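You operate a simulated robot arm through the tools that you are given. There is no shell and no other tool. Be economical: measure what you need, move in short steps, check, and stop when the job is done.

The job below is to be done with a simulated robot arm. You get a single attempt, and the scene is never put back.

TASK
Finish the clamped red book: roll the bubbles out of its label, groove it beside the spine, open the clamp.
Fine: hand roller for the label, green block for the groove, both back on the tool rest; the clamp opens after both jobs.

The check looks at the end state, three seconds after you hand in, the way a careful person would. Anything else that was tipped, shoved, dropped, spilled or broken makes it a failure.

THE ROBOT
A 7-joint arm with a two-finger parallel gripper, fixed in place. Base frame: the origin is at the foot of the arm, x ahead of it, y to its left, z up; the work surface is at about z = 0. Units: m, degrees, N and s.
With the tool pointing down near the work surface it reaches from about 0.24 to 0.62 m from the base axis. Its first joint turns from -66.0 to 66.0 degrees. Payload 2.6 kg.
Tool frame: the origin (TCP) lies between the finger pads and is the grasp point; the fingertips stand 0.03 m ahead of it; z points along the fingers, y is the line along which they close. The gripper opens to 0.094 m. The fingers are 0.028 m wide and 0.01 m thick; the gripper's body (0.05 by 0.096 m) begins 0.055 m behind the TCP.
Orientation is that of the tool frame in the base frame, as a unit quaternion [w, x, y, z]. With the fingers straight down and closing along the base's y, the tool's x points along the base's -x, its y along +y and its z along -z.

THE INTERFACE
- The arm moves only by the tool arm_command. Its argument "moves" is a list of rows, each a list of 7 numbers: the shift along the base's x, y, z in m, then the turn, a rotation vector about the base's x, y, z in degrees, then the finger opening in m, from 0 to 0.094. In form: [[dx, dy, dz, rx, ry, rz, hand], ...]. A call has 1 to 8 rows; each row shifts and turns the commanded pose from where the row before left it. A row lasts 0.2 s, in which the tool goes at most 0.05 m and 8.6 degrees; a call with a longer step from one row to the next is refused whole, and so is a gripper value outside its range. A pose out of reach is approached as far as the arm can. The call stops where the force on the tool passes 40 N (or 10 N more than at its start, if that is more) or the arm is blocked; 0.2 s more then pass. Each finger travels about 0.072 m/s and halts on what it meets, pressing with about 33 N; the grip force reading is that of the motor and also rises with nothing between the fingers. The clock runs only during rows and for 0.2 s after the last one: add rows that do not move to give the fingers time. It gives the time, the measured TCP pose, the force on the tool (base axes), the opening and the grip force at its end, in the units of the frame above (readings bear some noise).
- Cameras (640 x 400 px; columns grow to the right, rows downward): "scene" is fixed at [0.0387, 0.436, 0.5606]; the picture's right is [-0.73, -0.68, 0.00], its down [-0.41, 0.44, -0.80] and it looks along [0.54, -0.59, -0.60] (base axes); focal length 307 px, centre (320, 200). "wrist" rides on the gripper at [-0.037, 0, -0.058] in the tool frame; the picture's right is [0.00, -1.00, 0.00], its down [0.97, 0.00, -0.24] and it looks along [0.24, 0.00, 0.97] (tool axes); focal length 218 px, centre (320, 200). There is no depth. A picture from a camera that has moved, and an enlarged one, comes with that camera's place and axes in the base frame and with its lens.
- get_image(camera): a new picture of that camera. No time passes.
- zoom(camera, box): a new picture of the part [left, top, right, bottom] of that camera's present view, enlarged. No time passes.
- close_job(): hands the job in; it is judged then, once.

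Work in short steps. Places have to be worked out from the pictures, the camera data and where the tool is seen: move nearer, look again, correct. Check each grasp and each placing, and mend what went wrong. You have 120 turns and 84 pictures in all, those below and enlarged ones among them. Open the gripper and draw the arm clear of the work before you hand the job in, unless the task says otherwise; then end with one line.

The tools are called after ">>>" by a JSON object that holds its "op" and its "data". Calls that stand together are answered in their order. arm_command: Moves the arm, as the interface text tells. Its arguments: {"type":"object","properties":{"moves":{"type":"array"}},"required":["moves"]} The other tools are called the same way: get_image (camera) takes a picture; zoom (camera, box) takes an enlarged picture of a part of a camera's view; close_job () hands the job in.

At the start:

```text
time_s: 0.0
eef_pos: [0.4213, -0.0709, 0.3067]
orientation: [0.001, -0.001, 1.0, 0.0]
ft_force: [-0.8, 0.3, -0.7]
grip_width: 0.0941
finger_force: 0.2
```

scene: 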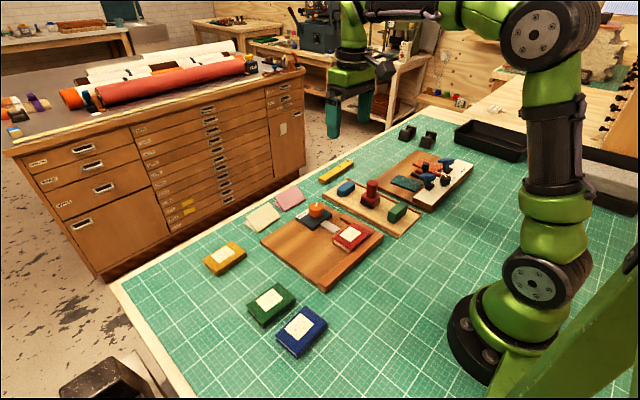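
wrist: 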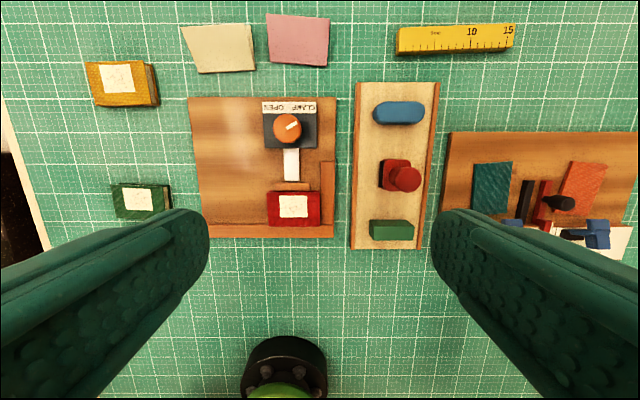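

I'll look closely at the book, clamp and tool rest first.

>>> {"op": "zoom", "data": {"camera": "wrist", "box": [180, 80, 440, 250]}}

>>> {"op": "zoom", "data": {"camera": "scene", "box": [250, 150, 480, 300]}}

```text
2.35 times, centred on (310, 165) of wrist
camera zoom: at [0.4586, -0.0703, 0.365], right [0.0, -1.0, 0.0], down [-0.97, 0.0, 0.24], along [-0.24, 0.0, -0.97], focal length 514 px, centre (344, 282)
```

zoom: 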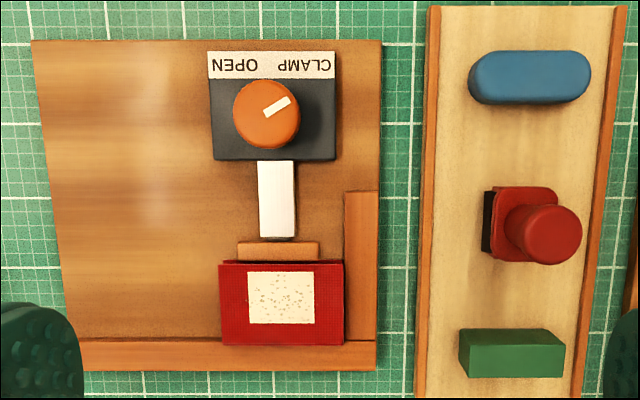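

```text
2.67 times, centred on (365, 225) of scene
camera zoom: at [0.0387, 0.436, 0.5606], right [-0.73, -0.68, 0.0], down [-0.41, 0.44, -0.8], along [0.54, -0.59, -0.6], focal length 818 px, centre (200, 133)
```

zoom: 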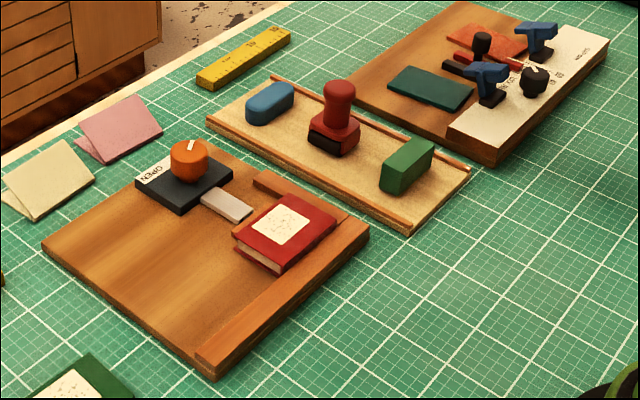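

Text shows the dial points to CLAMP. I'll move lower over the book for a close look at spine, label and clamp.

>>> {"op": "arm_command", "data": {"moves": [[-0.01, 0.02, -0.04, 0, 0, 0, 0.094], [-0.01, 0.02, -0.04, 0, 0, 0, 0.094], [-0.01, 0.0, -0.04, 0, 0, 0, 0.094], [0, 0, 0, 0, 0, 0, 0.094]]}}

>>> {"op": "get_image", "data": {"camera": "wrist"}}

```text
time_s: 1.0
eef_pos: [0.389, -0.0311, 0.1848]
orientation: [0.0, 0.001, 1.0, 0.0]
ft_force: [0.4, -0.5, 0.8]
grip_width: 0.0942
finger_force: 0.1
```

```text
79 pictures are left
camera wrist: at [0.4276, -0.0311, 0.2443], right [0.0, -1.0, 0.0], down [-0.97, 0.0, 0.24], along [-0.24, 0.0, -0.97], focal length 218 px, centre (320, 200)
```

wrist: 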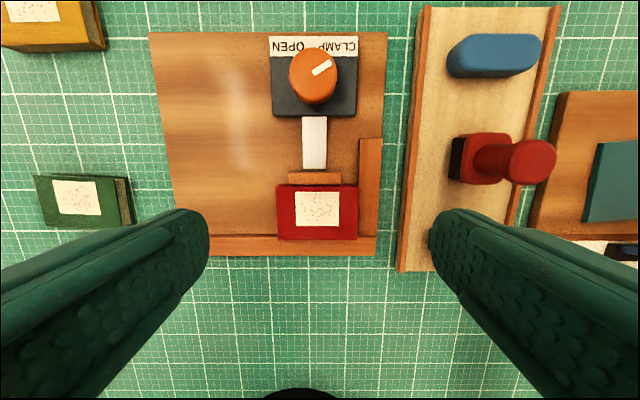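

>>> {"op": "zoom", "data": {"camera": "wrist", "box": [260, 30, 400, 260]}}

>>> {"op": "zoom", "data": {"camera": "wrist", "box": [20, 160, 140, 235]}}

>>> {"op": "zoom", "data": {"camera": "scene", "box": [315, 205, 395, 255]}}

>>> {"op": "zoom", "data": {"camera": "scene", "box": [330, 170, 426, 230]}}

```text
1.74 times, centred on (330, 145) of wrist
camera zoom: at [0.4276, -0.0311, 0.2443], right [0.0, -1.0, 0.0], down [-0.97, 0.0, 0.24], along [-0.24, 0.0, -0.97], focal length 380 px, centre (303, 296)
```

zoom: 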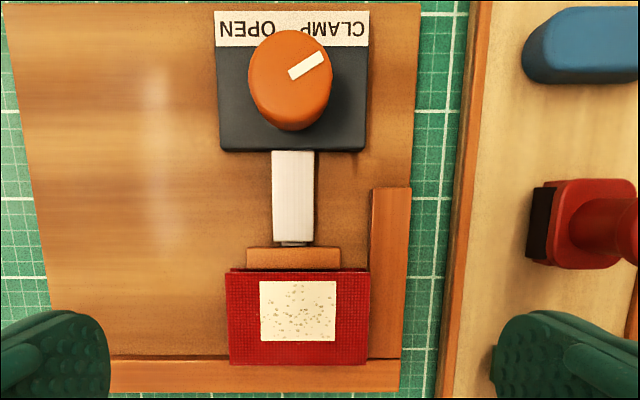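

```text
5.33 times, centred on (80, 198) of wrist
camera zoom: at [0.4276, -0.0311, 0.2443], right [0.0, -1.0, 0.0], down [-0.97, 0.0, 0.24], along [-0.24, 0.0, -0.97], focal length 1164 px, centre (1600, 213)
```

zoom: 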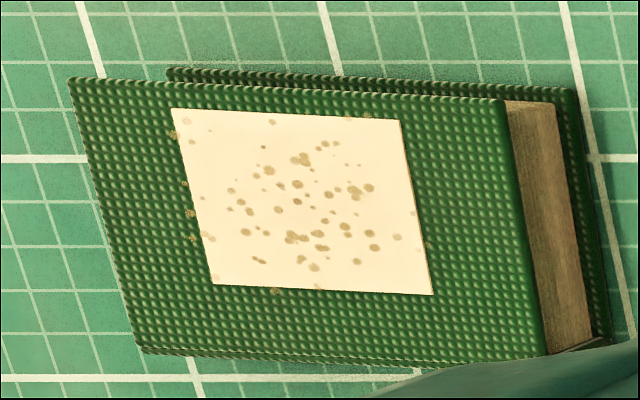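

```text
8.00 times, centred on (355, 230) of scene
camera zoom: at [0.0387, 0.436, 0.5606], right [-0.73, -0.68, 0.0], down [-0.41, 0.44, -0.8], along [0.54, -0.59, -0.6], focal length 2456 px, centre (40, -40)
```

zoom: 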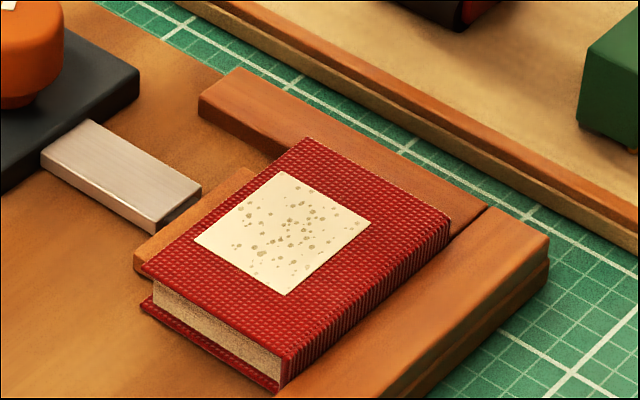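

```text
6.67 times, centred on (378, 200) of scene
camera zoom: at [0.0387, 0.436, 0.5606], right [-0.73, -0.68, 0.0], down [-0.41, 0.44, -0.8], along [0.54, -0.59, -0.6], focal length 2046 px, centre (-67, 200)
```

zoom: 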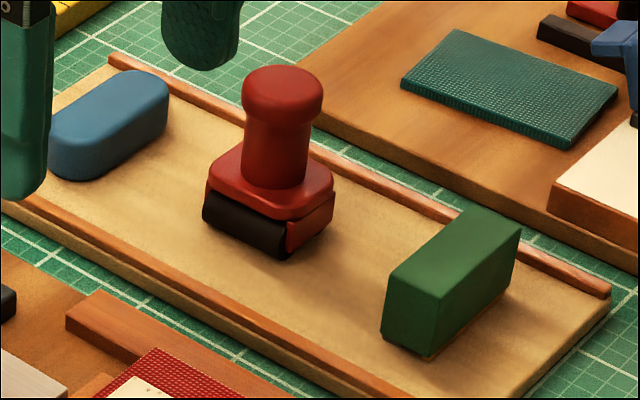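

The spine lies along y at the near rail, so the groove runs along y between label and spine. The roller (red tool) and green block are next: I'll look from right above them.

>>> {"op": "arm_command", "data": {"moves": [[0, -0.04, 0, 0, 0, 0, 0.094], [0, -0.04, 0, 0, 0, 0, 0.094], [0, -0.04, 0, 0, 0, 0, 0.094], [0, -0.035, 0, 0, 0, 0, 0.094], [0, 0, 0, 0, 0, 0, 0.094]]}}

>>> {"op": "get_image", "data": {"camera": "wrist"}}

>>> {"op": "get_image", "data": {"camera": "scene"}}

```text
time_s: 2.2
eef_pos: [0.3906, -0.1857, 0.1868]
orientation: [0.0, 0.0, 1.0, 0.001]
ft_force: [0.7, -0.2, 0.5]
grip_width: 0.094
finger_force: 0.0
```

```text
74 pictures are left
camera wrist: at [0.4279, -0.1864, 0.2444], right [0.0, -1.0, 0.0], down [-0.97, 0.0, 0.24], along [-0.24, 0.0, -0.97], focal length 218 px, centre (320, 200)
```

wrist: 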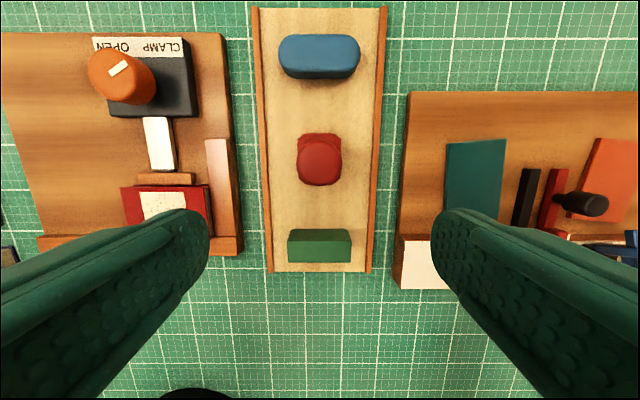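

```text
73 pictures are left
```

scene: 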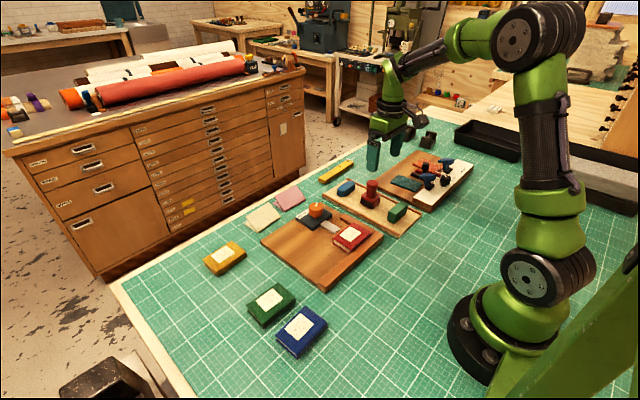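

The roller's handle is at about (0.415, -0.186). I'll narrow the fingers and descend partly over it, then look.

>>> {"op": "arm_command", "data": {"moves": [[0.0245, 0, 0, 0, 0, 0, 0.07], [0, 0, -0.03, 0, 0, 0, 0.06], [0, 0, -0.03, 0, 0, 0, 0.06], [0, 0, -0.01, 0, 0, 0, 0.06], [0, 0, 0, 0, 0, 0, 0.06]]}}

>>> {"op": "get_image", "data": {"camera": "wrist"}}

>>> {"op": "zoom", "data": {"camera": "scene", "box": [330, 160, 426, 220]}}

```text
time_s: 3.4
eef_pos: [0.4171, -0.185, 0.1172]
orientation: [0.0, 0.001, 1.0, 0.0]
ft_force: [0.8, 0.2, 1.2]
grip_width: 0.0601
finger_force: 0.1
```

```text
72 pictures are left
camera wrist: at [0.454, -0.1846, 0.176], right [0.0, -1.0, 0.0], down [-0.97, 0.0, 0.24], along [-0.24, 0.0, -0.97], focal length 218 px, centre (320, 200)
```

wrist: 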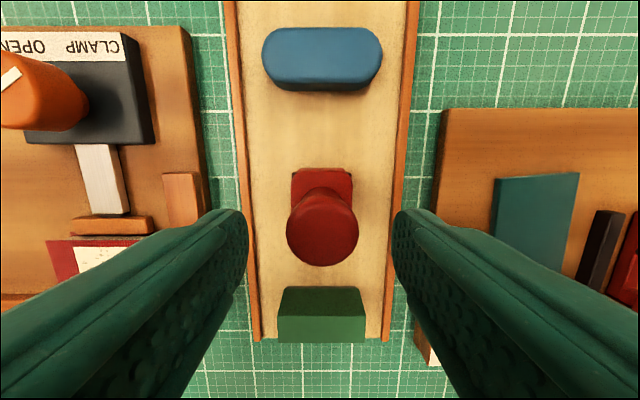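

```text
6.67 times, centred on (378, 190) of scene
camera zoom: at [0.0387, 0.436, 0.5606], right [-0.73, -0.68, 0.0], down [-0.41, 0.44, -0.8], along [0.54, -0.59, -0.6], focal length 2046 px, centre (-67, 267)
```

zoom: 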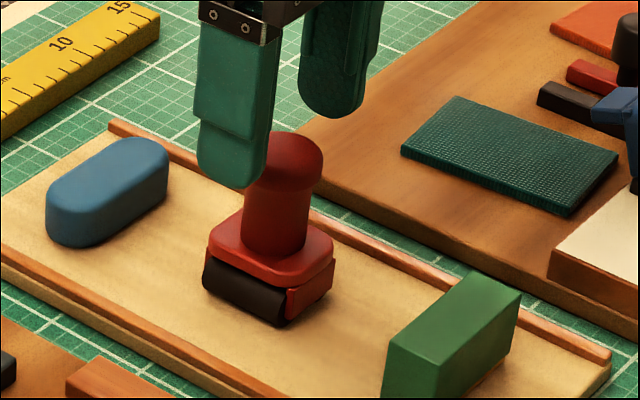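

The handle is centered between the fingers; I'll descend to TCP z≈0.068 and close gently.

>>> {"op": "arm_command", "data": {"moves": [[-0.004, -0.0005, -0.02, 0, 0, 0, 0.06], [0, 0, -0.02, 0, 0, 0, 0.06], [0, 0, -0.01, 0, 0, 0, 0.06], [0, 0, 0, 0, 0, 0, 0.06]]}}

>>> {"op": "zoom", "data": {"camera": "scene", "box": [330, 160, 426, 220]}}

```text
time_s: 4.4
eef_pos: [0.4124, -0.1848, 0.0665]
orientation: [0.0, 0.001, 1.0, 0.0]
ft_force: [0.0, 0.1, 0.2]
grip_width: 0.0601
finger_force: 0.0
```

```text
6.67 times, centred on (378, 190) of scene
camera zoom: at [0.0387, 0.436, 0.5606], right [-0.73, -0.68, 0.0], down [-0.41, 0.44, -0.8], along [0.54, -0.59, -0.6], focal length 2046 px, centre (-67, 267)
```

zoom: 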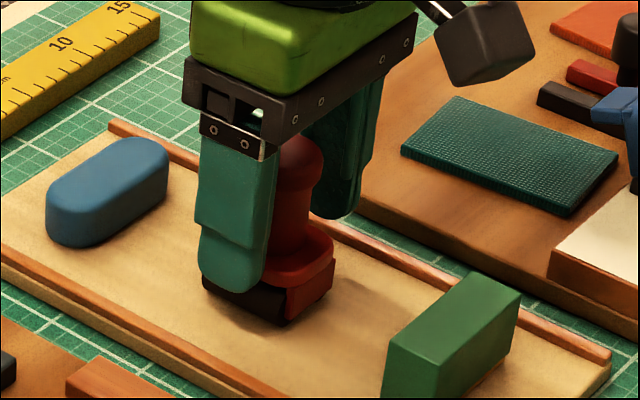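

Base top seems to be near z≈0.046, above the fingertips; I'll raise 15 mm before closing on the neck.

>>> {"op": "arm_command", "data": {"moves": [[0, 0, 0.015, 0, 0, 0, 0.06], [0, -0.001, 0, 0, 0, 0, 0.03], [0, 0, 0, 0, 0, 0, 0.01], [0, 0, 0, 0, 0, 0, 0.01], [0, 0, 0, 0, 0, 0, 0.01]]}}

>>> {"op": "zoom", "data": {"camera": "scene", "box": [330, 160, 426, 220]}}

```text
time_s: 5.6
eef_pos: [0.412, -0.1861, 0.0824]
orientation: [-0.001, 0.001, 1.0, 0.0]
ft_force: [0.0, 0.4, 0.2]
grip_width: 0.0329
finger_force: 33.3
```

```text
6.67 times, centred on (378, 190) of scene
camera zoom: at [0.0387, 0.436, 0.5606], right [-0.73, -0.68, 0.0], down [-0.41, 0.44, -0.8], along [0.54, -0.59, -0.6], focal length 2046 px, centre (-67, 267)
```

zoom: 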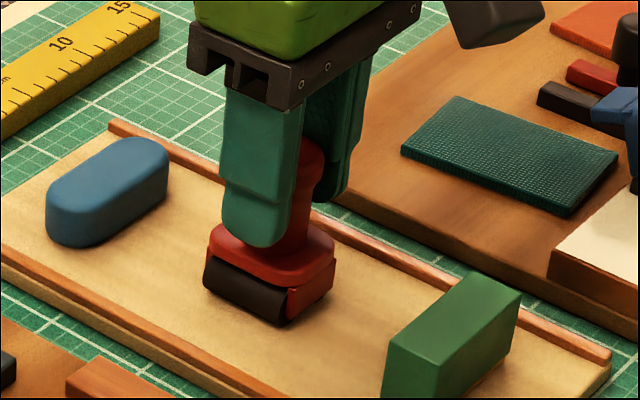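

Gripped at 33 mm on the knob (grasp z 0.0824 while resting). Lift and inspect the underside.

>>> {"op": "arm_command", "data": {"moves": [[0, 0, 0.02, 0, 0, 0, 0.01], [0, 0, 0.03, 0, 0, 0, 0.01], [0, 0, 0.03, 0, 0, 0, 0.01], [0, 0, 0, 0, 0, 0, 0.01]]}}

>>> {"op": "zoom", "data": {"camera": "scene", "box": [330, 130, 426, 190]}}

```text
time_s: 6.6
eef_pos: [0.4121, -0.1859, 0.1623]
orientation: [-0.001, -0.001, 1.0, 0.0]
ft_force: [-0.7, -0.8, -0.1]
grip_width: 0.0101
finger_force: 0.0
```

```text
6.67 times, centred on (378, 160) of scene
camera zoom: at [0.0387, 0.436, 0.5606], right [-0.73, -0.68, 0.0], down [-0.41, 0.44, -0.8], along [0.54, -0.59, -0.6], focal length 2046 px, centre (-67, 467)
```

zoom: 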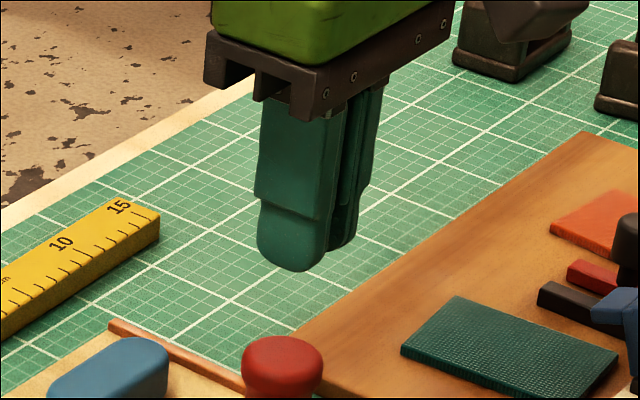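

The grip slipped off the knob. Check that the roller still stands as before.

>>> {"op": "get_image", "data": {"camera": "wrist"}}

>>> {"op": "zoom", "data": {"camera": "scene", "box": [340, 165, 420, 215]}}

```text
67 pictures are left
camera wrist: at [0.4493, -0.187, 0.2206], right [0.0, -1.0, 0.0], down [-0.97, 0.0, 0.24], along [-0.24, 0.0, -0.97], focal length 218 px, centre (320, 200)
```

wrist: 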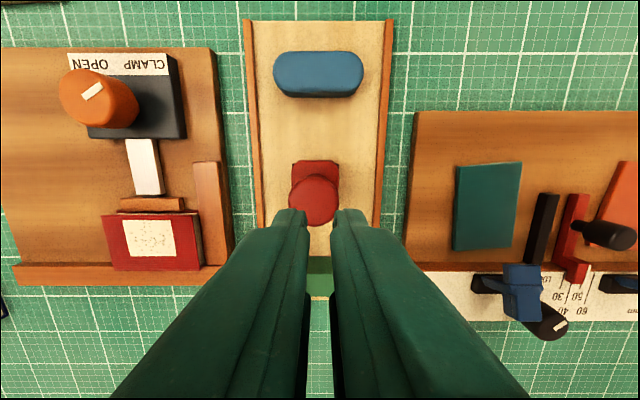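

```text
8.00 times, centred on (380, 190) of scene
camera zoom: at [0.0387, 0.436, 0.5606], right [-0.73, -0.68, 0.0], down [-0.41, 0.44, -0.8], along [0.54, -0.59, -0.6], focal length 2456 px, centre (-160, 280)
```

zoom: 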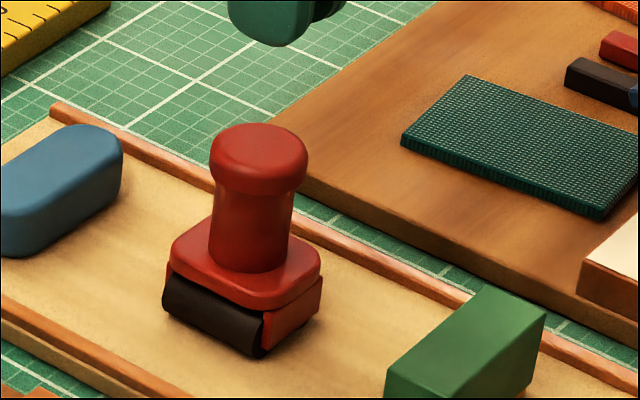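

The roller still stands upright, shifted by at most ~2 mm. I'll regrip lower (TCP z≈0.068) so that pads hold the neck/knob's widest part.

>>> {"op": "arm_command", "data": {"moves": [[0, 0.002, 0, 0, 0, 0, 0.04], [0, 0, 0, 0, 0, 0, 0.06], [0, 0, -0.03, 0, 0, 0, 0.06], [0, 0, -0.03, 0, 0, 0, 0.06], [0, 0, -0.034, 0, 0, 0, 0.06], [0, 0, 0, 0, 0, 0, 0.03], [0, 0, 0, 0, 0, 0, 0.01], [0, 0, 0, 0, 0, 0, 0.01]]}}

>>> {"op": "zoom", "data": {"camera": "scene", "box": [340, 165, 420, 215]}}

```text
time_s: 8.4
eef_pos: [0.4108, -0.1848, 0.0698]
orientation: [-0.001, 0.0, 1.0, 0.0]
ft_force: [0.1, 0.2, 0.8]
grip_width: 0.0394
finger_force: 33.0
```

```text
8.00 times, centred on (380, 190) of scene
camera zoom: at [0.0387, 0.436, 0.5606], right [-0.73, -0.68, 0.0], down [-0.41, 0.44, -0.8], along [0.54, -0.59, -0.6], focal length 2456 px, centre (-160, 280)
```

zoom: 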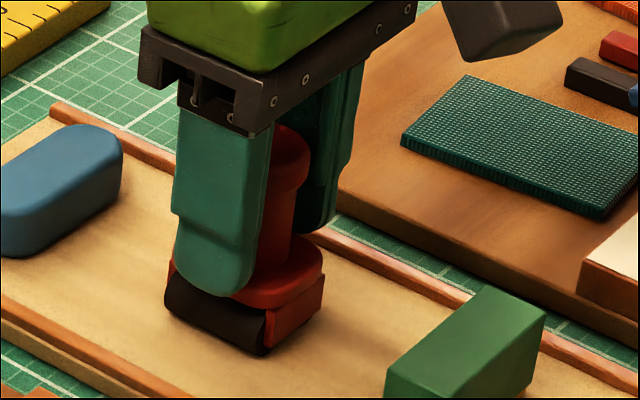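

Width 39 mm: either knob or base edges. I'll lift a little to test whether it holds.

>>> {"op": "arm_command", "data": {"moves": [[0, 0, 0.005, 0, 0, 0, 0.01], [0, 0, 0.01, 0, 0, 0, 0.01], [0, 0, 0, 0, 0, 0, 0.01]]}}

>>> {"op": "zoom", "data": {"camera": "scene", "box": [340, 155, 420, 205]}}

```text
time_s: 9.2
eef_pos: [0.4118, -0.1848, 0.0835]
orientation: [0.0, 0.0, 1.0, 0.0]
ft_force: [-0.6, 0.2, -2.1]
grip_width: 0.0395
finger_force: 32.9
```

```text
8.00 times, centred on (380, 180) of scene
camera zoom: at [0.0387, 0.436, 0.5606], right [-0.73, -0.68, 0.0], down [-0.41, 0.44, -0.8], along [0.54, -0.59, -0.6], focal length 2456 px, centre (-160, 360)
```

zoom: 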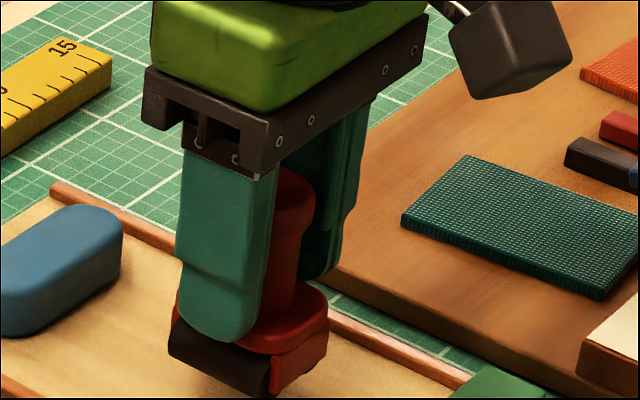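

It holds. Lift to a safe height and move toward the book, then inspect.

>>> {"op": "arm_command", "data": {"moves": [[0, 0, 0.02, 0, 0, 0, 0.01], [0, 0, 0.025, 0, 0, 0, 0.01], [-0.01, 0.03, 0, 0, 0, 0, 0.01], [-0.01, 0.04, 0, 0, 0, 0, 0.01], [-0.015, 0.04, 0, 0, 0, 0, 0.01], [-0.01, 0.045, 0, 0, 0, 0, 0.01], [0, 0, 0, 0, 0, 0, 0.01]]}}

>>> {"op": "get_image", "data": {"camera": "wrist"}}

>>> {"op": "zoom", "data": {"camera": "scene", "box": [288, 150, 416, 270]}}

```text
time_s: 10.8
eef_pos: [0.368, -0.0281, 0.1291]
orientation: [0.0, 0.001, 1.0, 0.0]
ft_force: [-0.7, -0.3, -1.9]
grip_width: 0.0393
finger_force: 33.0
```

```text
63 pictures are left
camera wrist: at [0.4043, -0.0293, 0.1875], right [0.0, -1.0, 0.0], down [-0.97, 0.0, 0.24], along [-0.24, 0.0, -0.97], focal length 218 px, centre (320, 200)
```

wrist: 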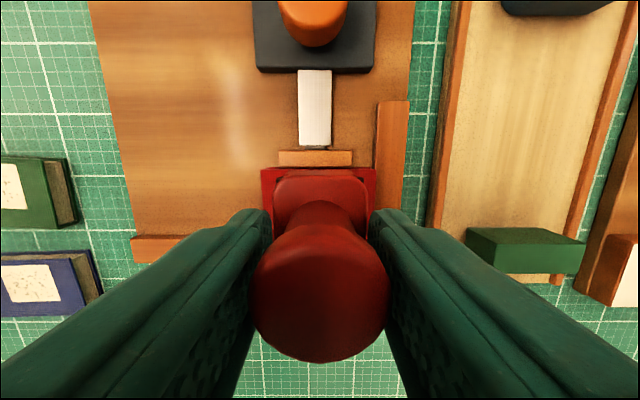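

```text
3.33 times, centred on (352, 210) of scene
camera zoom: at [0.0387, 0.436, 0.5606], right [-0.73, -0.68, 0.0], down [-0.41, 0.44, -0.8], along [0.54, -0.59, -0.6], focal length 1023 px, centre (213, 167)
```

zoom: 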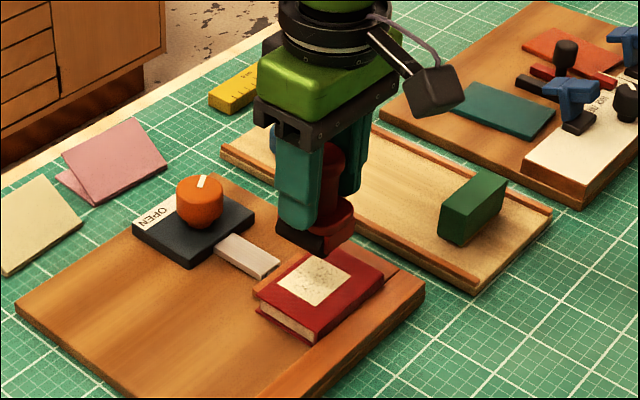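

Roller is aligned with the label (centre ≈ (0.367, -0.028)). Move to the +y end of the label and descend carefully.

>>> {"op": "arm_command", "data": {"moves": [[0, 0.026, 0, 0, 0, 0, 0.01], [0, 0, -0.02, 0, 0, 0, 0.01], [0, 0, -0.012, 0, 0, 0, 0.01], [0, 0, 0, 0, 0, 0, 0.01]]}}

>>> {"op": "zoom", "data": {"camera": "scene", "box": [300, 180, 396, 260]}}

```text
time_s: 11.8
eef_pos: [0.3668, -0.0033, 0.0944]
orientation: [0.001, 0.001, 1.0, 0.0]
ft_force: [-0.6, -0.1, -1.9]
grip_width: 0.0394
finger_force: 33.3
```

```text
5.00 times, centred on (348, 220) of scene
camera zoom: at [0.0387, 0.436, 0.5606], right [-0.73, -0.68, 0.0], down [-0.41, 0.44, -0.8], along [0.54, -0.59, -0.6], focal length 1535 px, centre (180, 100)
```

zoom: 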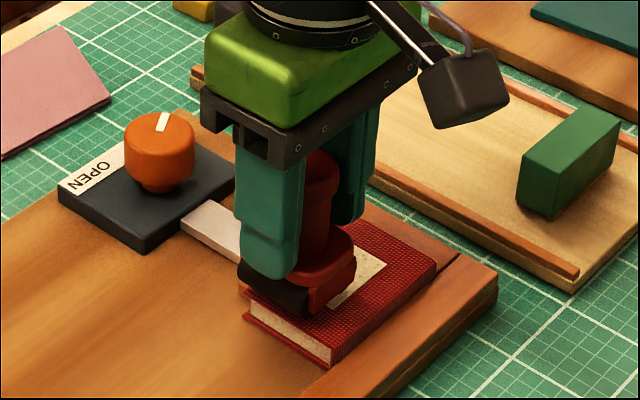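

Close to contact with no force yet. Shift slightly inward and lower in 2 mm steps.

>>> {"op": "arm_command", "data": {"moves": [[0, -0.007, 0, 0, 0, 0, 0.01], [0, 0, -0.002, 0, 0, 0, 0.01], [0, 0, -0.002, 0, 0, 0, 0.01], [0, 0, 0, 0, 0, 0, 0.01]]}}

```text
time_s: 12.8
eef_pos: [0.3669, -0.0112, 0.0918]
orientation: [0.001, 0.001, 1.0, 0.0]
ft_force: [-0.5, -0.7, -1.5]
grip_width: 0.0393
finger_force: 33.1
```

>>> {"op": "arm_command", "data": {"moves": [[0, 0, -0.002, 0, 0, 0, 0.01], [0, 0, -0.001, 0, 0, 0, 0.01], [0, 0, 0, 0, 0, 0, 0.01]]}}

>>> {"op": "zoom", "data": {"camera": "scene", "box": [316, 200, 396, 250]}}

```text
time_s: 13.6
eef_pos: [0.3664, -0.0104, 0.0888]
orientation: [0.0, 0.001, 1.0, -0.001]
ft_force: [-0.8, 0.3, 2.5]
grip_width: 0.0393
finger_force: 33.1
```

```text
8.00 times, centred on (356, 225) of scene
camera zoom: at [0.0387, 0.436, 0.5606], right [-0.73, -0.68, 0.0], down [-0.41, 0.44, -0.8], along [0.54, -0.59, -0.6], focal length 2456 px, centre (32, 0)
```

zoom: 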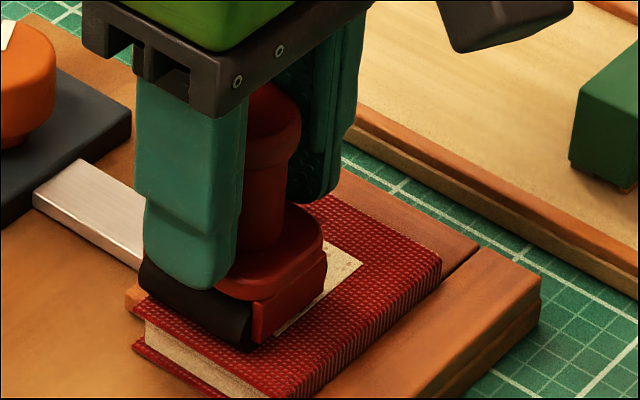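

Contact made (~4 N). Press slightly more and roll along -y across the label.

>>> {"op": "arm_command", "data": {"moves": [[0, 0, -0.0015, 0, 0, 0, 0.01], [0, -0.01, 0, 0, 0, 0, 0.01], [0, -0.01, 0, 0, 0, 0, 0.01], [0, -0.01, 0, 0, 0, 0, 0.01], [0, -0.01, 0, 0, 0, 0, 0.01], [0, -0.01, 0, 0, 0, 0, 0.01], [0, -0.008, 0, 0, 0, 0, 0.01], [0, 0, 0, 0, 0, 0, 0.01]]}}

>>> {"op": "zoom", "data": {"camera": "scene", "box": [316, 200, 396, 250]}}

```text
time_s: 15.4
eef_pos: [0.3679, -0.069, 0.0871]
orientation: [0.0, 0.002, 1.0, 0.0]
ft_force: [-0.4, 4.0, 11.3]
grip_width: 0.0393
finger_force: 32.5
```

```text
8.00 times, centred on (356, 225) of scene
camera zoom: at [0.0387, 0.436, 0.5606], right [-0.73, -0.68, 0.0], down [-0.41, 0.44, -0.8], along [0.54, -0.59, -0.6], focal length 2456 px, centre (32, 0)
```

zoom: 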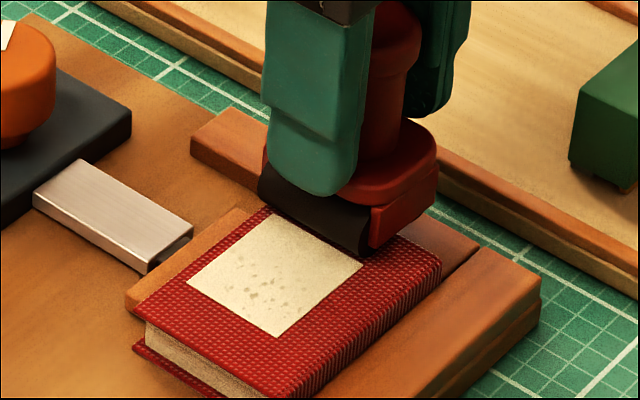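

Bubbles fade with ~11 N. Roll back across to the +y end.

>>> {"op": "arm_command", "data": {"moves": [[0, 0.009, -0.0002, 0, 0, 0, 0.01], [0, 0.009, 0, 0, 0, 0, 0.01], [0, 0.009, 0, 0, 0, 0, 0.01], [0, 0.009, 0, 0, 0, 0, 0.01], [0, 0.009, 0, 0, 0, 0, 0.01], [0, 0.009, 0, 0, 0, 0, 0.01], [0, 0.009, 0, 0, 0, 0, 0.01], [0, 0, 0, 0, 0, 0, 0.01]]}}

>>> {"op": "arm_command", "data": {"moves": [[0, -0.009, 0, 0, 0, 0, 0.01], [0, -0.009, 0, 0, 0, 0, 0.01], [0, -0.009, 0, 0, 0, 0, 0.01], [0, -0.009, 0, 0, 0, 0, 0.01], [0, -0.009, 0, 0, 0, 0, 0.01], [0, -0.009, 0, 0, 0, 0, 0.01], [0, -0.009, 0, 0, 0, 0, 0.01], [0, 0, 0, 0, 0, 0, 0.01]]}}

>>> {"op": "zoom", "data": {"camera": "scene", "box": [316, 200, 396, 250]}}

```text
time_s: 17.2
eef_pos: [0.3663, -0.0053, 0.0869]
orientation: [-0.001, 0.0, 1.0, 0.001]
ft_force: [1.1, -2.3, 7.3]
grip_width: 0.0394
finger_force: 33.1
```

```text
time_s: 19.0
eef_pos: [0.3669, -0.0689, 0.0875]
orientation: [0.0, 0.0, 1.0, 0.0]
ft_force: [0.1, 5.0, 11.6]
grip_width: 0.0395
finger_force: 32.8
```

```text
8.00 times, centred on (356, 225) of scene
camera zoom: at [0.0387, 0.436, 0.5606], right [-0.73, -0.68, 0.0], down [-0.41, 0.44, -0.8], along [0.54, -0.59, -0.6], focal length 2456 px, centre (32, 0)
```

zoom: 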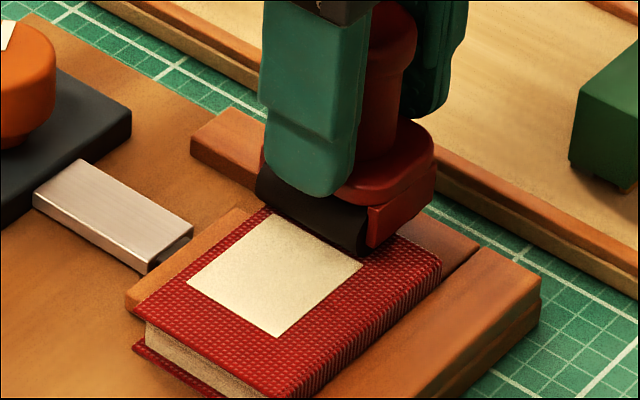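

The label is smooth. Lift and carry the roller back above its spot on the rest.

>>> {"op": "arm_command", "data": {"moves": [[0, 0, 0.02, 0, 0, 0, 0.01], [0, 0, 0.02, 0, 0, 0, 0.01], [0.015, -0.04, 0, 0, 0, 0, 0.01], [0.015, -0.04, 0, 0, 0, 0, 0.01], [0.015, -0.036, 0, 0, 0, 0, 0.01], [0, 0, 0, 0, 0, 0, 0.01]]}}

>>> {"op": "get_image", "data": {"camera": "wrist"}}

>>> {"op": "zoom", "data": {"camera": "scene", "box": [316, 200, 396, 250]}}

```text
time_s: 20.4
eef_pos: [0.411, -0.1864, 0.126]
orientation: [0.0, 0.001, 1.0, 0.0]
ft_force: [-0.1, 0.9, -1.9]
grip_width: 0.0393
finger_force: 32.6
```

```text
57 pictures are left
camera wrist: at [0.4494, -0.1858, 0.1838], right [0.0, -1.0, 0.0], down [-0.97, 0.0, 0.24], along [-0.24, 0.0, -0.97], focal length 218 px, centre (320, 200)
```

wrist: 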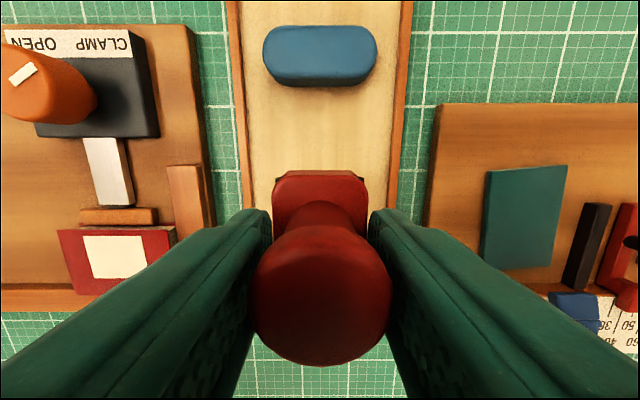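

```text
8.00 times, centred on (356, 225) of scene
camera zoom: at [0.0388, 0.436, 0.5606], right [-0.73, -0.68, 0.0], down [-0.41, 0.44, -0.8], along [0.54, -0.59, -0.6], focal length 2456 px, centre (32, 0)
```

zoom: 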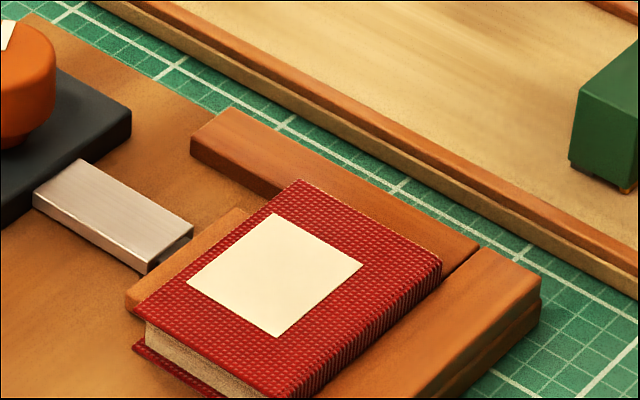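

Label clean. Lower the roller onto the rest at its original place.

>>> {"op": "arm_command", "data": {"moves": [[0.001, 0.001, -0.025, 0, 0, 0, 0.01], [0, 0, -0.02, 0, 0, 0, 0.01], [0, 0, -0.009, 0, 0, 0, 0.01], [0, 0, -0.002, 0, 0, 0, 0.01], [0, 0, 0, 0, 0, 0, 0.01]]}}

```text
time_s: 21.6
eef_pos: [0.4109, -0.1828, 0.0702]
orientation: [0.0, 0.001, 1.0, 0.001]
ft_force: [-0.4, 0.2, -1.7]
grip_width: 0.0393
finger_force: 32.9
```

>>> {"op": "arm_command", "data": {"moves": [[0, 0, -0.001, 0, 0, 0, 0.01], [0, 0, -0.001, 0, 0, 0, 0.01], [0, 0, 0, 0, 0, 0, 0.01]]}}

```text
time_s: 22.4
eef_pos: [0.4134, -0.183, 0.0692]
orientation: [0.0, 0.001, 1.0, 0.0]
ft_force: [-0.3, 0.8, -1.9]
grip_width: 0.0395
finger_force: 33.1
```

>>> {"op": "arm_command", "data": {"moves": [[0, 0, -0.001, 0, 0, 0, 0.01], [0, 0, -0.001, 0, 0, 0, 0.01], [0, 0, 0, 0, 0, 0, 0.01]]}}

>>> {"op": "zoom", "data": {"camera": "scene", "box": [340, 165, 420, 215]}}

```text
time_s: 23.2
eef_pos: [0.414, -0.1826, 0.0674]
orientation: [0.001, 0.001, 1.0, 0.0]
ft_force: [-4.9, 2.7, 12.0]
grip_width: 0.0395
finger_force: 32.7
```

```text
8.00 times, centred on (380, 190) of scene
camera zoom: at [0.0387, 0.436, 0.5606], right [-0.73, -0.68, 0.0], down [-0.41, 0.44, -0.8], along [0.54, -0.59, -0.6], focal length 2456 px, centre (-160, 280)
```

zoom: 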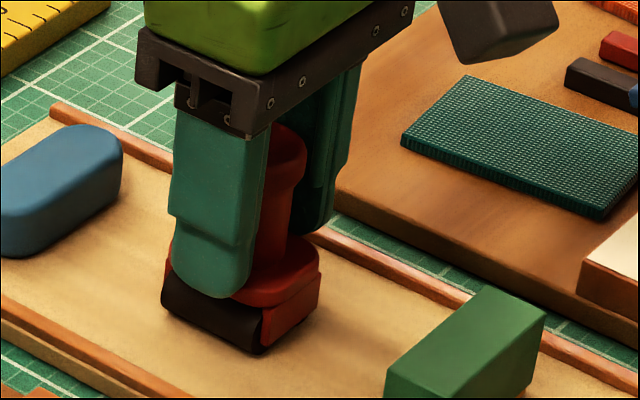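

Contact (12 N). Ease up 1 mm, open the fingers, then rise and check.

>>> {"op": "arm_command", "data": {"moves": [[0, 0, 0.001, 0, 0, 0, 0.01], [0, 0, 0, 0, 0, 0, 0.045], [0, 0, 0, 0, 0, 0, 0.06], [0, 0, 0, 0, 0, 0, 0.06], [0, 0, 0.03, 0, 0, 0, 0.06], [0, 0, 0.04, 0, 0, 0, 0.06], [0, 0, 0, 0, 0, 0, 0.06]]}}

>>> {"op": "zoom", "data": {"camera": "scene", "box": [340, 165, 420, 215]}}

>>> {"op": "get_image", "data": {"camera": "wrist"}}

```text
time_s: 24.8
eef_pos: [0.4139, -0.1825, 0.1381]
orientation: [0.0, 0.001, 1.0, -0.001]
ft_force: [-0.1, -0.4, 1.0]
grip_width: 0.0599
finger_force: 0.1
```

```text
8.00 times, centred on (380, 190) of scene
camera zoom: at [0.0387, 0.436, 0.5606], right [-0.73, -0.68, 0.0], down [-0.41, 0.44, -0.8], along [0.54, -0.59, -0.6], focal length 2456 px, centre (-160, 280)
```

zoom: 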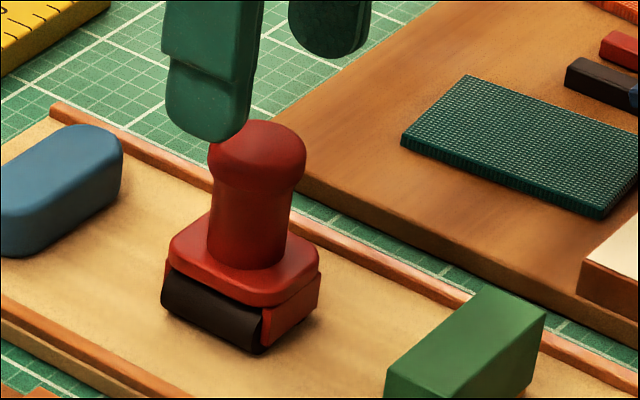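

```text
53 pictures are left
camera wrist: at [0.4514, -0.1836, 0.1955], right [0.0, -1.0, 0.0], down [-0.97, 0.0, 0.24], along [-0.24, 0.0, -0.97], focal length 218 px, centre (320, 200)
```

wrist: 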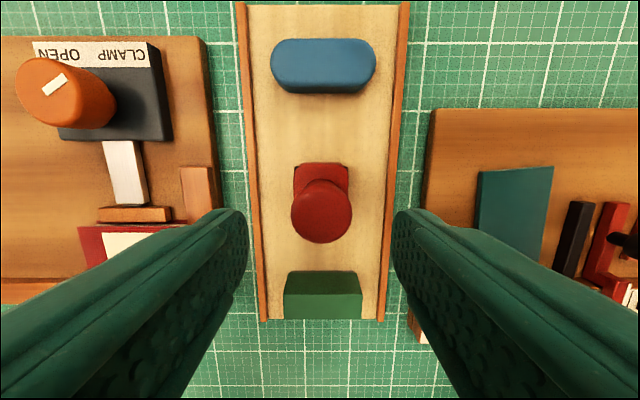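

Roller back and upright. Now look closely at the green block's shape.

>>> {"op": "zoom", "data": {"camera": "scene", "box": [376, 190, 424, 230]}}

>>> {"op": "arm_command", "data": {"moves": [[-0.04, -0.003, 0, 0, 0, 0, 0.08], [-0.03, 0, 0, 0, 0, 0, 0.09], [-0.02, 0, 0, 0, 0, 0, 0.09], [0, 0, 0, 0, 0, 0, 0.09]]}}

>>> {"op": "get_image", "data": {"camera": "wrist"}}

```text
10.00 times, centred on (400, 210) of scene
camera zoom: at [0.0387, 0.436, 0.5606], right [-0.73, -0.68, 0.0], down [-0.41, 0.44, -0.8], along [0.54, -0.59, -0.6], focal length 3069 px, centre (-480, 100)
```

zoom: 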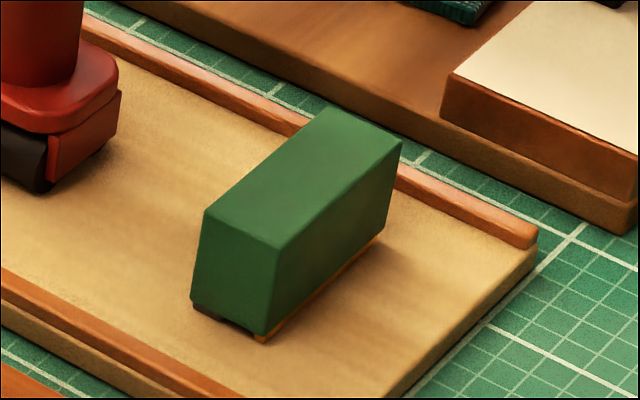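

```text
time_s: 25.8
eef_pos: [0.3242, -0.1869, 0.1367]
orientation: [0.0, 0.001, 1.0, 0.0]
ft_force: [-0.1, -0.8, 0.5]
grip_width: 0.0899
finger_force: 0.0
```

```text
51 pictures are left
camera wrist: at [0.3604, -0.1872, 0.1953], right [0.0, -1.0, 0.0], down [-0.97, 0.0, 0.24], along [-0.24, 0.0, -0.97], focal length 218 px, centre (320, 200)
```

wrist: 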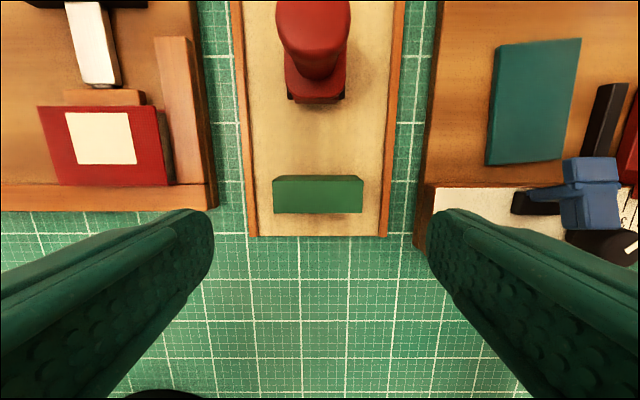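

Block is at about (0.3245, -0.186), ~62 mm long along y with strips beneath. Descend and grasp its ends.

>>> {"op": "arm_command", "data": {"moves": [[0, 0.001, -0.03, 0, 0, 0, 0.09], [0, 0, -0.03, 0, 0, 0, 0.09], [0, 0, -0.02, 0, 0, 0, 0.09], [0, 0, 0, 0, 0, 0, 0.09]]}}

>>> {"op": "zoom", "data": {"camera": "scene", "box": [368, 180, 432, 230]}}

```text
time_s: 26.8
eef_pos: [0.3235, -0.1872, 0.0566]
orientation: [-0.001, 0.001, 1.0, 0.001]
ft_force: [-0.1, -0.3, 0.2]
grip_width: 0.0901
finger_force: 0.1
```

```text
8.00 times, centred on (400, 205) of scene
camera zoom: at [0.0387, 0.436, 0.5606], right [-0.73, -0.68, 0.0], down [-0.41, 0.44, -0.8], along [0.54, -0.59, -0.6], focal length 2456 px, centre (-320, 160)
```

zoom: 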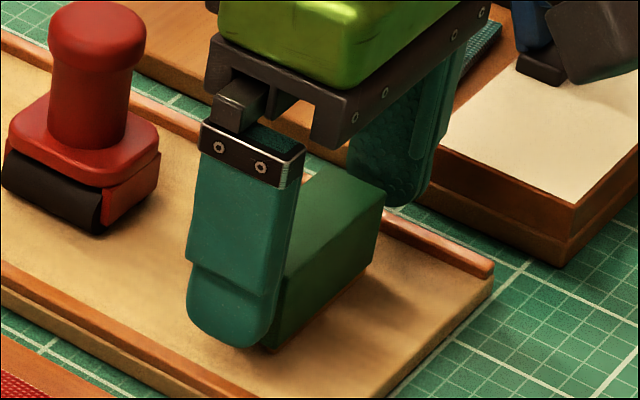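

Fingers straddle the block. Close and lift 3 cm.

>>> {"op": "arm_command", "data": {"moves": [[0, 0, -0.002, 0, 0, 0, 0.06], [0, 0, 0, 0, 0, 0, 0.04], [0, 0, 0, 0, 0, 0, 0.04], [0, 0, 0, 0, 0, 0, 0.04]]}}

>>> {"op": "arm_command", "data": {"moves": [[0, 0, 0.005, 0, 0, 0, 0.04], [0, 0, 0.02, 0, 0, 0, 0.04], [0, 0, 0.03, 0, 0, 0, 0.04], [0, 0, 0.03, 0, 0, 0, 0.04], [0, 0, 0.03, 0, 0, 0, 0.04], [0, 0, 0, 0, 0, 0, 0.04]]}}

>>> {"op": "get_image", "data": {"camera": "scene"}}

```text
time_s: 27.8
eef_pos: [0.3238, -0.1864, 0.0559]
orientation: [0.001, 0.001, 1.0, -0.001]
ft_force: [-3.8, 1.3, 13.7]
grip_width: 0.0633
finger_force: 32.9
```

```text
time_s: 29.2
eef_pos: [0.3237, -0.1858, 0.1708]
orientation: [-0.001, 0.0, 1.0, 0.0]
ft_force: [-0.8, 0.1, -0.8]
grip_width: 0.0631
finger_force: 33.7
```

```text
49 pictures are left
```

scene: 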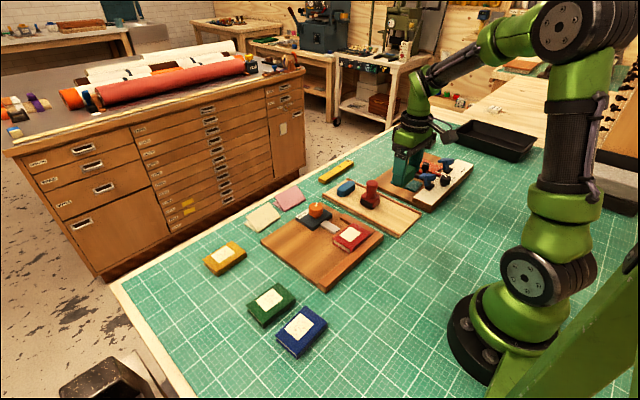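

Held. I'll raise it and tilt its underside toward the scene camera to see the strips.

>>> {"op": "arm_command", "data": {"moves": [[0.01, 0.02, 0.03, 0, 0, 0, 0.04], [0.01, 0.02, 0.03, 7.3, 4.2, 0, 0.04], [0.01, 0.02, 0.03, 7.3, 4.2, 0, 0.04], [0, 0.02, 0.02, 7.3, 4.2, 0, 0.04], [0, 0, 0, 7.3, 4.2, 0, 0.04], [0, 0, 0, 7.3, 4.2, 0, 0.04], [0, 0, 0, 0, 0, 0, 0.04]]}}

>>> {"op": "get_image", "data": {"camera": "scene"}}

```text
time_s: 30.8
eef_pos: [0.3543, -0.1072, 0.2818]
orientation: [-0.179, -0.001, 0.933, 0.312]
ft_force: [-1.2, -0.2, -0.1]
grip_width: 0.063
finger_force: 33.2
```

```text
48 pictures are left
```

scene: 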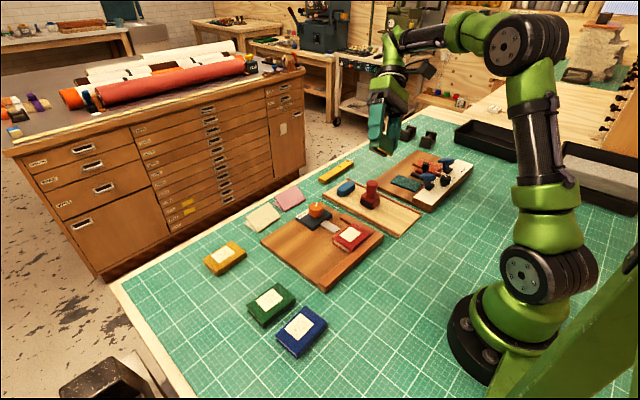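

>>> {"op": "zoom", "data": {"camera": "scene", "box": [360, 110, 424, 160]}}

```text
8.00 times, centred on (392, 135) of scene
camera zoom: at [0.0387, 0.436, 0.5606], right [-0.73, -0.68, 0.0], down [-0.41, 0.44, -0.8], along [0.54, -0.59, -0.6], focal length 2456 px, centre (-256, 720)
```

zoom: 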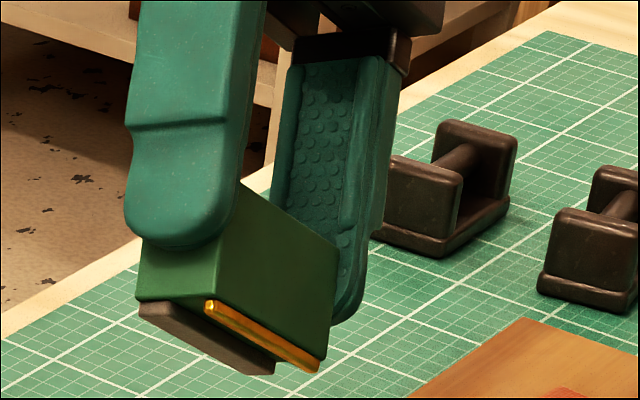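

The underside has a thin brass rib on the -x side and a wider grey foot on the +x side. Now a close look at the book's spine side.

>>> {"op": "zoom", "data": {"camera": "scene", "box": [330, 220, 378, 256]}}

>>> {"op": "zoom", "data": {"camera": "scene", "box": [200, 235, 330, 360]}}

```text
11.11 times, centred on (354, 238) of scene
camera zoom: at [0.0387, 0.436, 0.5606], right [-0.73, -0.68, 0.0], down [-0.41, 0.44, -0.8], along [0.54, -0.59, -0.6], focal length 3410 px, centre (-58, -222)
```

zoom: 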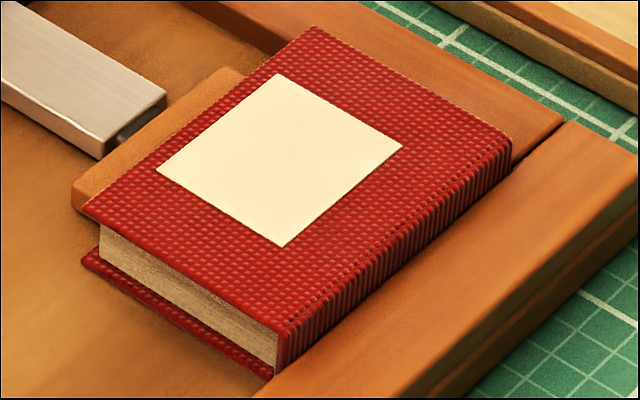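

```text
3.20 times, centred on (265, 298) of scene
camera zoom: at [0.0387, 0.436, 0.5606], right [-0.73, -0.68, 0.0], down [-0.41, 0.44, -0.8], along [0.54, -0.59, -0.6], focal length 982 px, centre (496, -112)
```

zoom: 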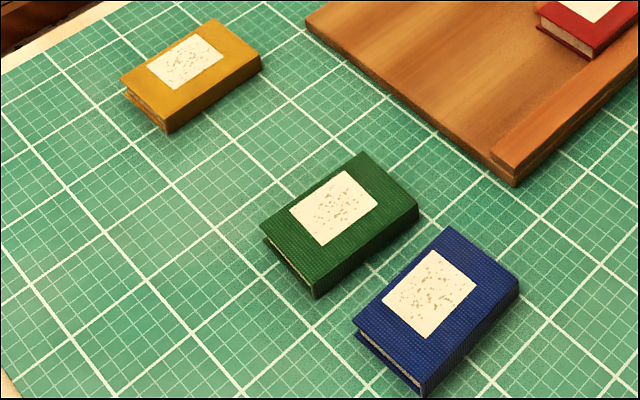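

No groove yet. Plan: brass rib (≈6 mm to -x of the block's centre) goes on a line ~7 mm from the spine edge, x≈0.339. Untilt and move over the book, staying high.

>>> {"op": "arm_command", "data": {"moves": [[0, 0.01, 0, -7.3, -4.2, 0, 0.04], [0, 0.015, -0.01, -7.3, -4.2, 0, 0.04], [0, 0.015, -0.02, -7.3, -4.2, 0, 0.04], [-0.005, 0.02, -0.03, -7.3, -4.2, 0, 0.04], [-0.004, 0.018, -0.04, -7.3, -4.2, 0, 0.04], [0, 0, -0.04, 0, 0, 0, 0.04], [0, 0, 0, 0, 0, 0, 0.04]]}}

>>> {"op": "get_image", "data": {"camera": "wrist"}}

>>> {"op": "zoom", "data": {"camera": "scene", "box": [320, 180, 400, 260]}}

```text
time_s: 32.4
eef_pos: [0.343, -0.0273, 0.1402]
orientation: [-0.001, 0.002, 1.0, 0.0]
ft_force: [0.1, -0.9, -0.4]
grip_width: 0.0631
finger_force: 32.8
```

```text
44 pictures are left
camera wrist: at [0.38, -0.0275, 0.1984], right [0.0, -1.0, 0.0], down [-0.97, 0.0, 0.24], along [-0.24, 0.0, -0.97], focal length 218 px, centre (320, 200)
```

wrist: 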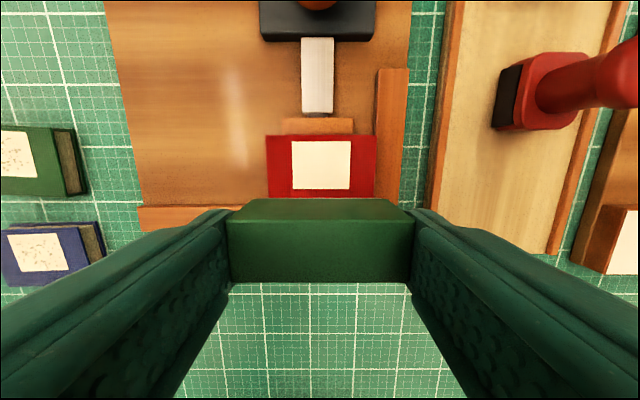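

```text
5.00 times, centred on (360, 220) of scene
camera zoom: at [0.0387, 0.436, 0.5606], right [-0.73, -0.68, 0.0], down [-0.41, 0.44, -0.8], along [0.54, -0.59, -0.6], focal length 1535 px, centre (120, 100)
```

zoom: 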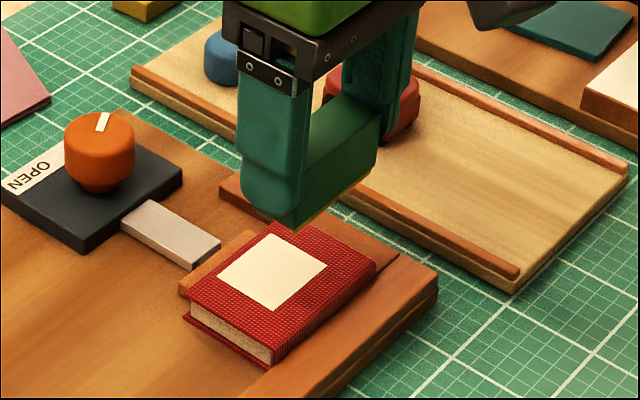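

Block centre is ~2 mm +x of TCP, so the rib is at about TCP−5.5 mm. I'll tilt 5° so just the rib bears (not the foot on the label), and descend to near contact.

>>> {"op": "arm_command", "data": {"moves": [[-0.001, -0.001, -0.02, 0, -5, 0, 0.04], [0, 0, -0.025, 0, 0, 0, 0.04], [0, 0, -0.013, 0, 0, 0, 0.04], [0, 0, 0, 0, 0, 0, 0.04]]}}

>>> {"op": "zoom", "data": {"camera": "scene", "box": [326, 200, 390, 250]}}

```text
time_s: 33.4
eef_pos: [0.3422, -0.0283, 0.0845]
orientation: [0.043, 0.001, 0.999, 0.001]
ft_force: [-0.5, 0.2, -0.3]
grip_width: 0.0631
finger_force: 33.0
```

```text
8.00 times, centred on (358, 225) of scene
camera zoom: at [0.0387, 0.436, 0.5606], right [-0.73, -0.68, 0.0], down [-0.41, 0.44, -0.8], along [0.54, -0.59, -0.6], focal length 2456 px, centre (16, 0)
```

zoom: 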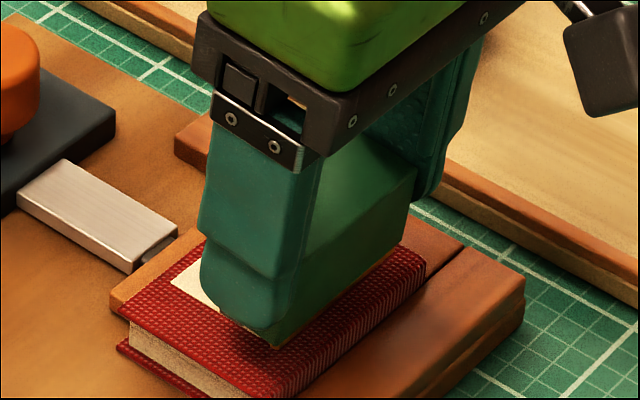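

Near contact. Lower in small steps watching force.

>>> {"op": "arm_command", "data": {"moves": [[0, 0, -0.003, 0, 0, 0, 0.04], [0, 0, -0.002, 0, 0, 0, 0.04], [0, 0, -0.001, 0, 0, 0, 0.04], [0, 0, -0.001, 0, 0, 0, 0.04], [0, 0, 0, 0, 0, 0, 0.04]]}}

```text
time_s: 34.6
eef_pos: [0.3427, -0.0275, 0.0759]
orientation: [0.044, 0.001, 0.999, 0.0]
ft_force: [-2.7, 0.8, 7.0]
grip_width: 0.0631
finger_force: 32.9
```

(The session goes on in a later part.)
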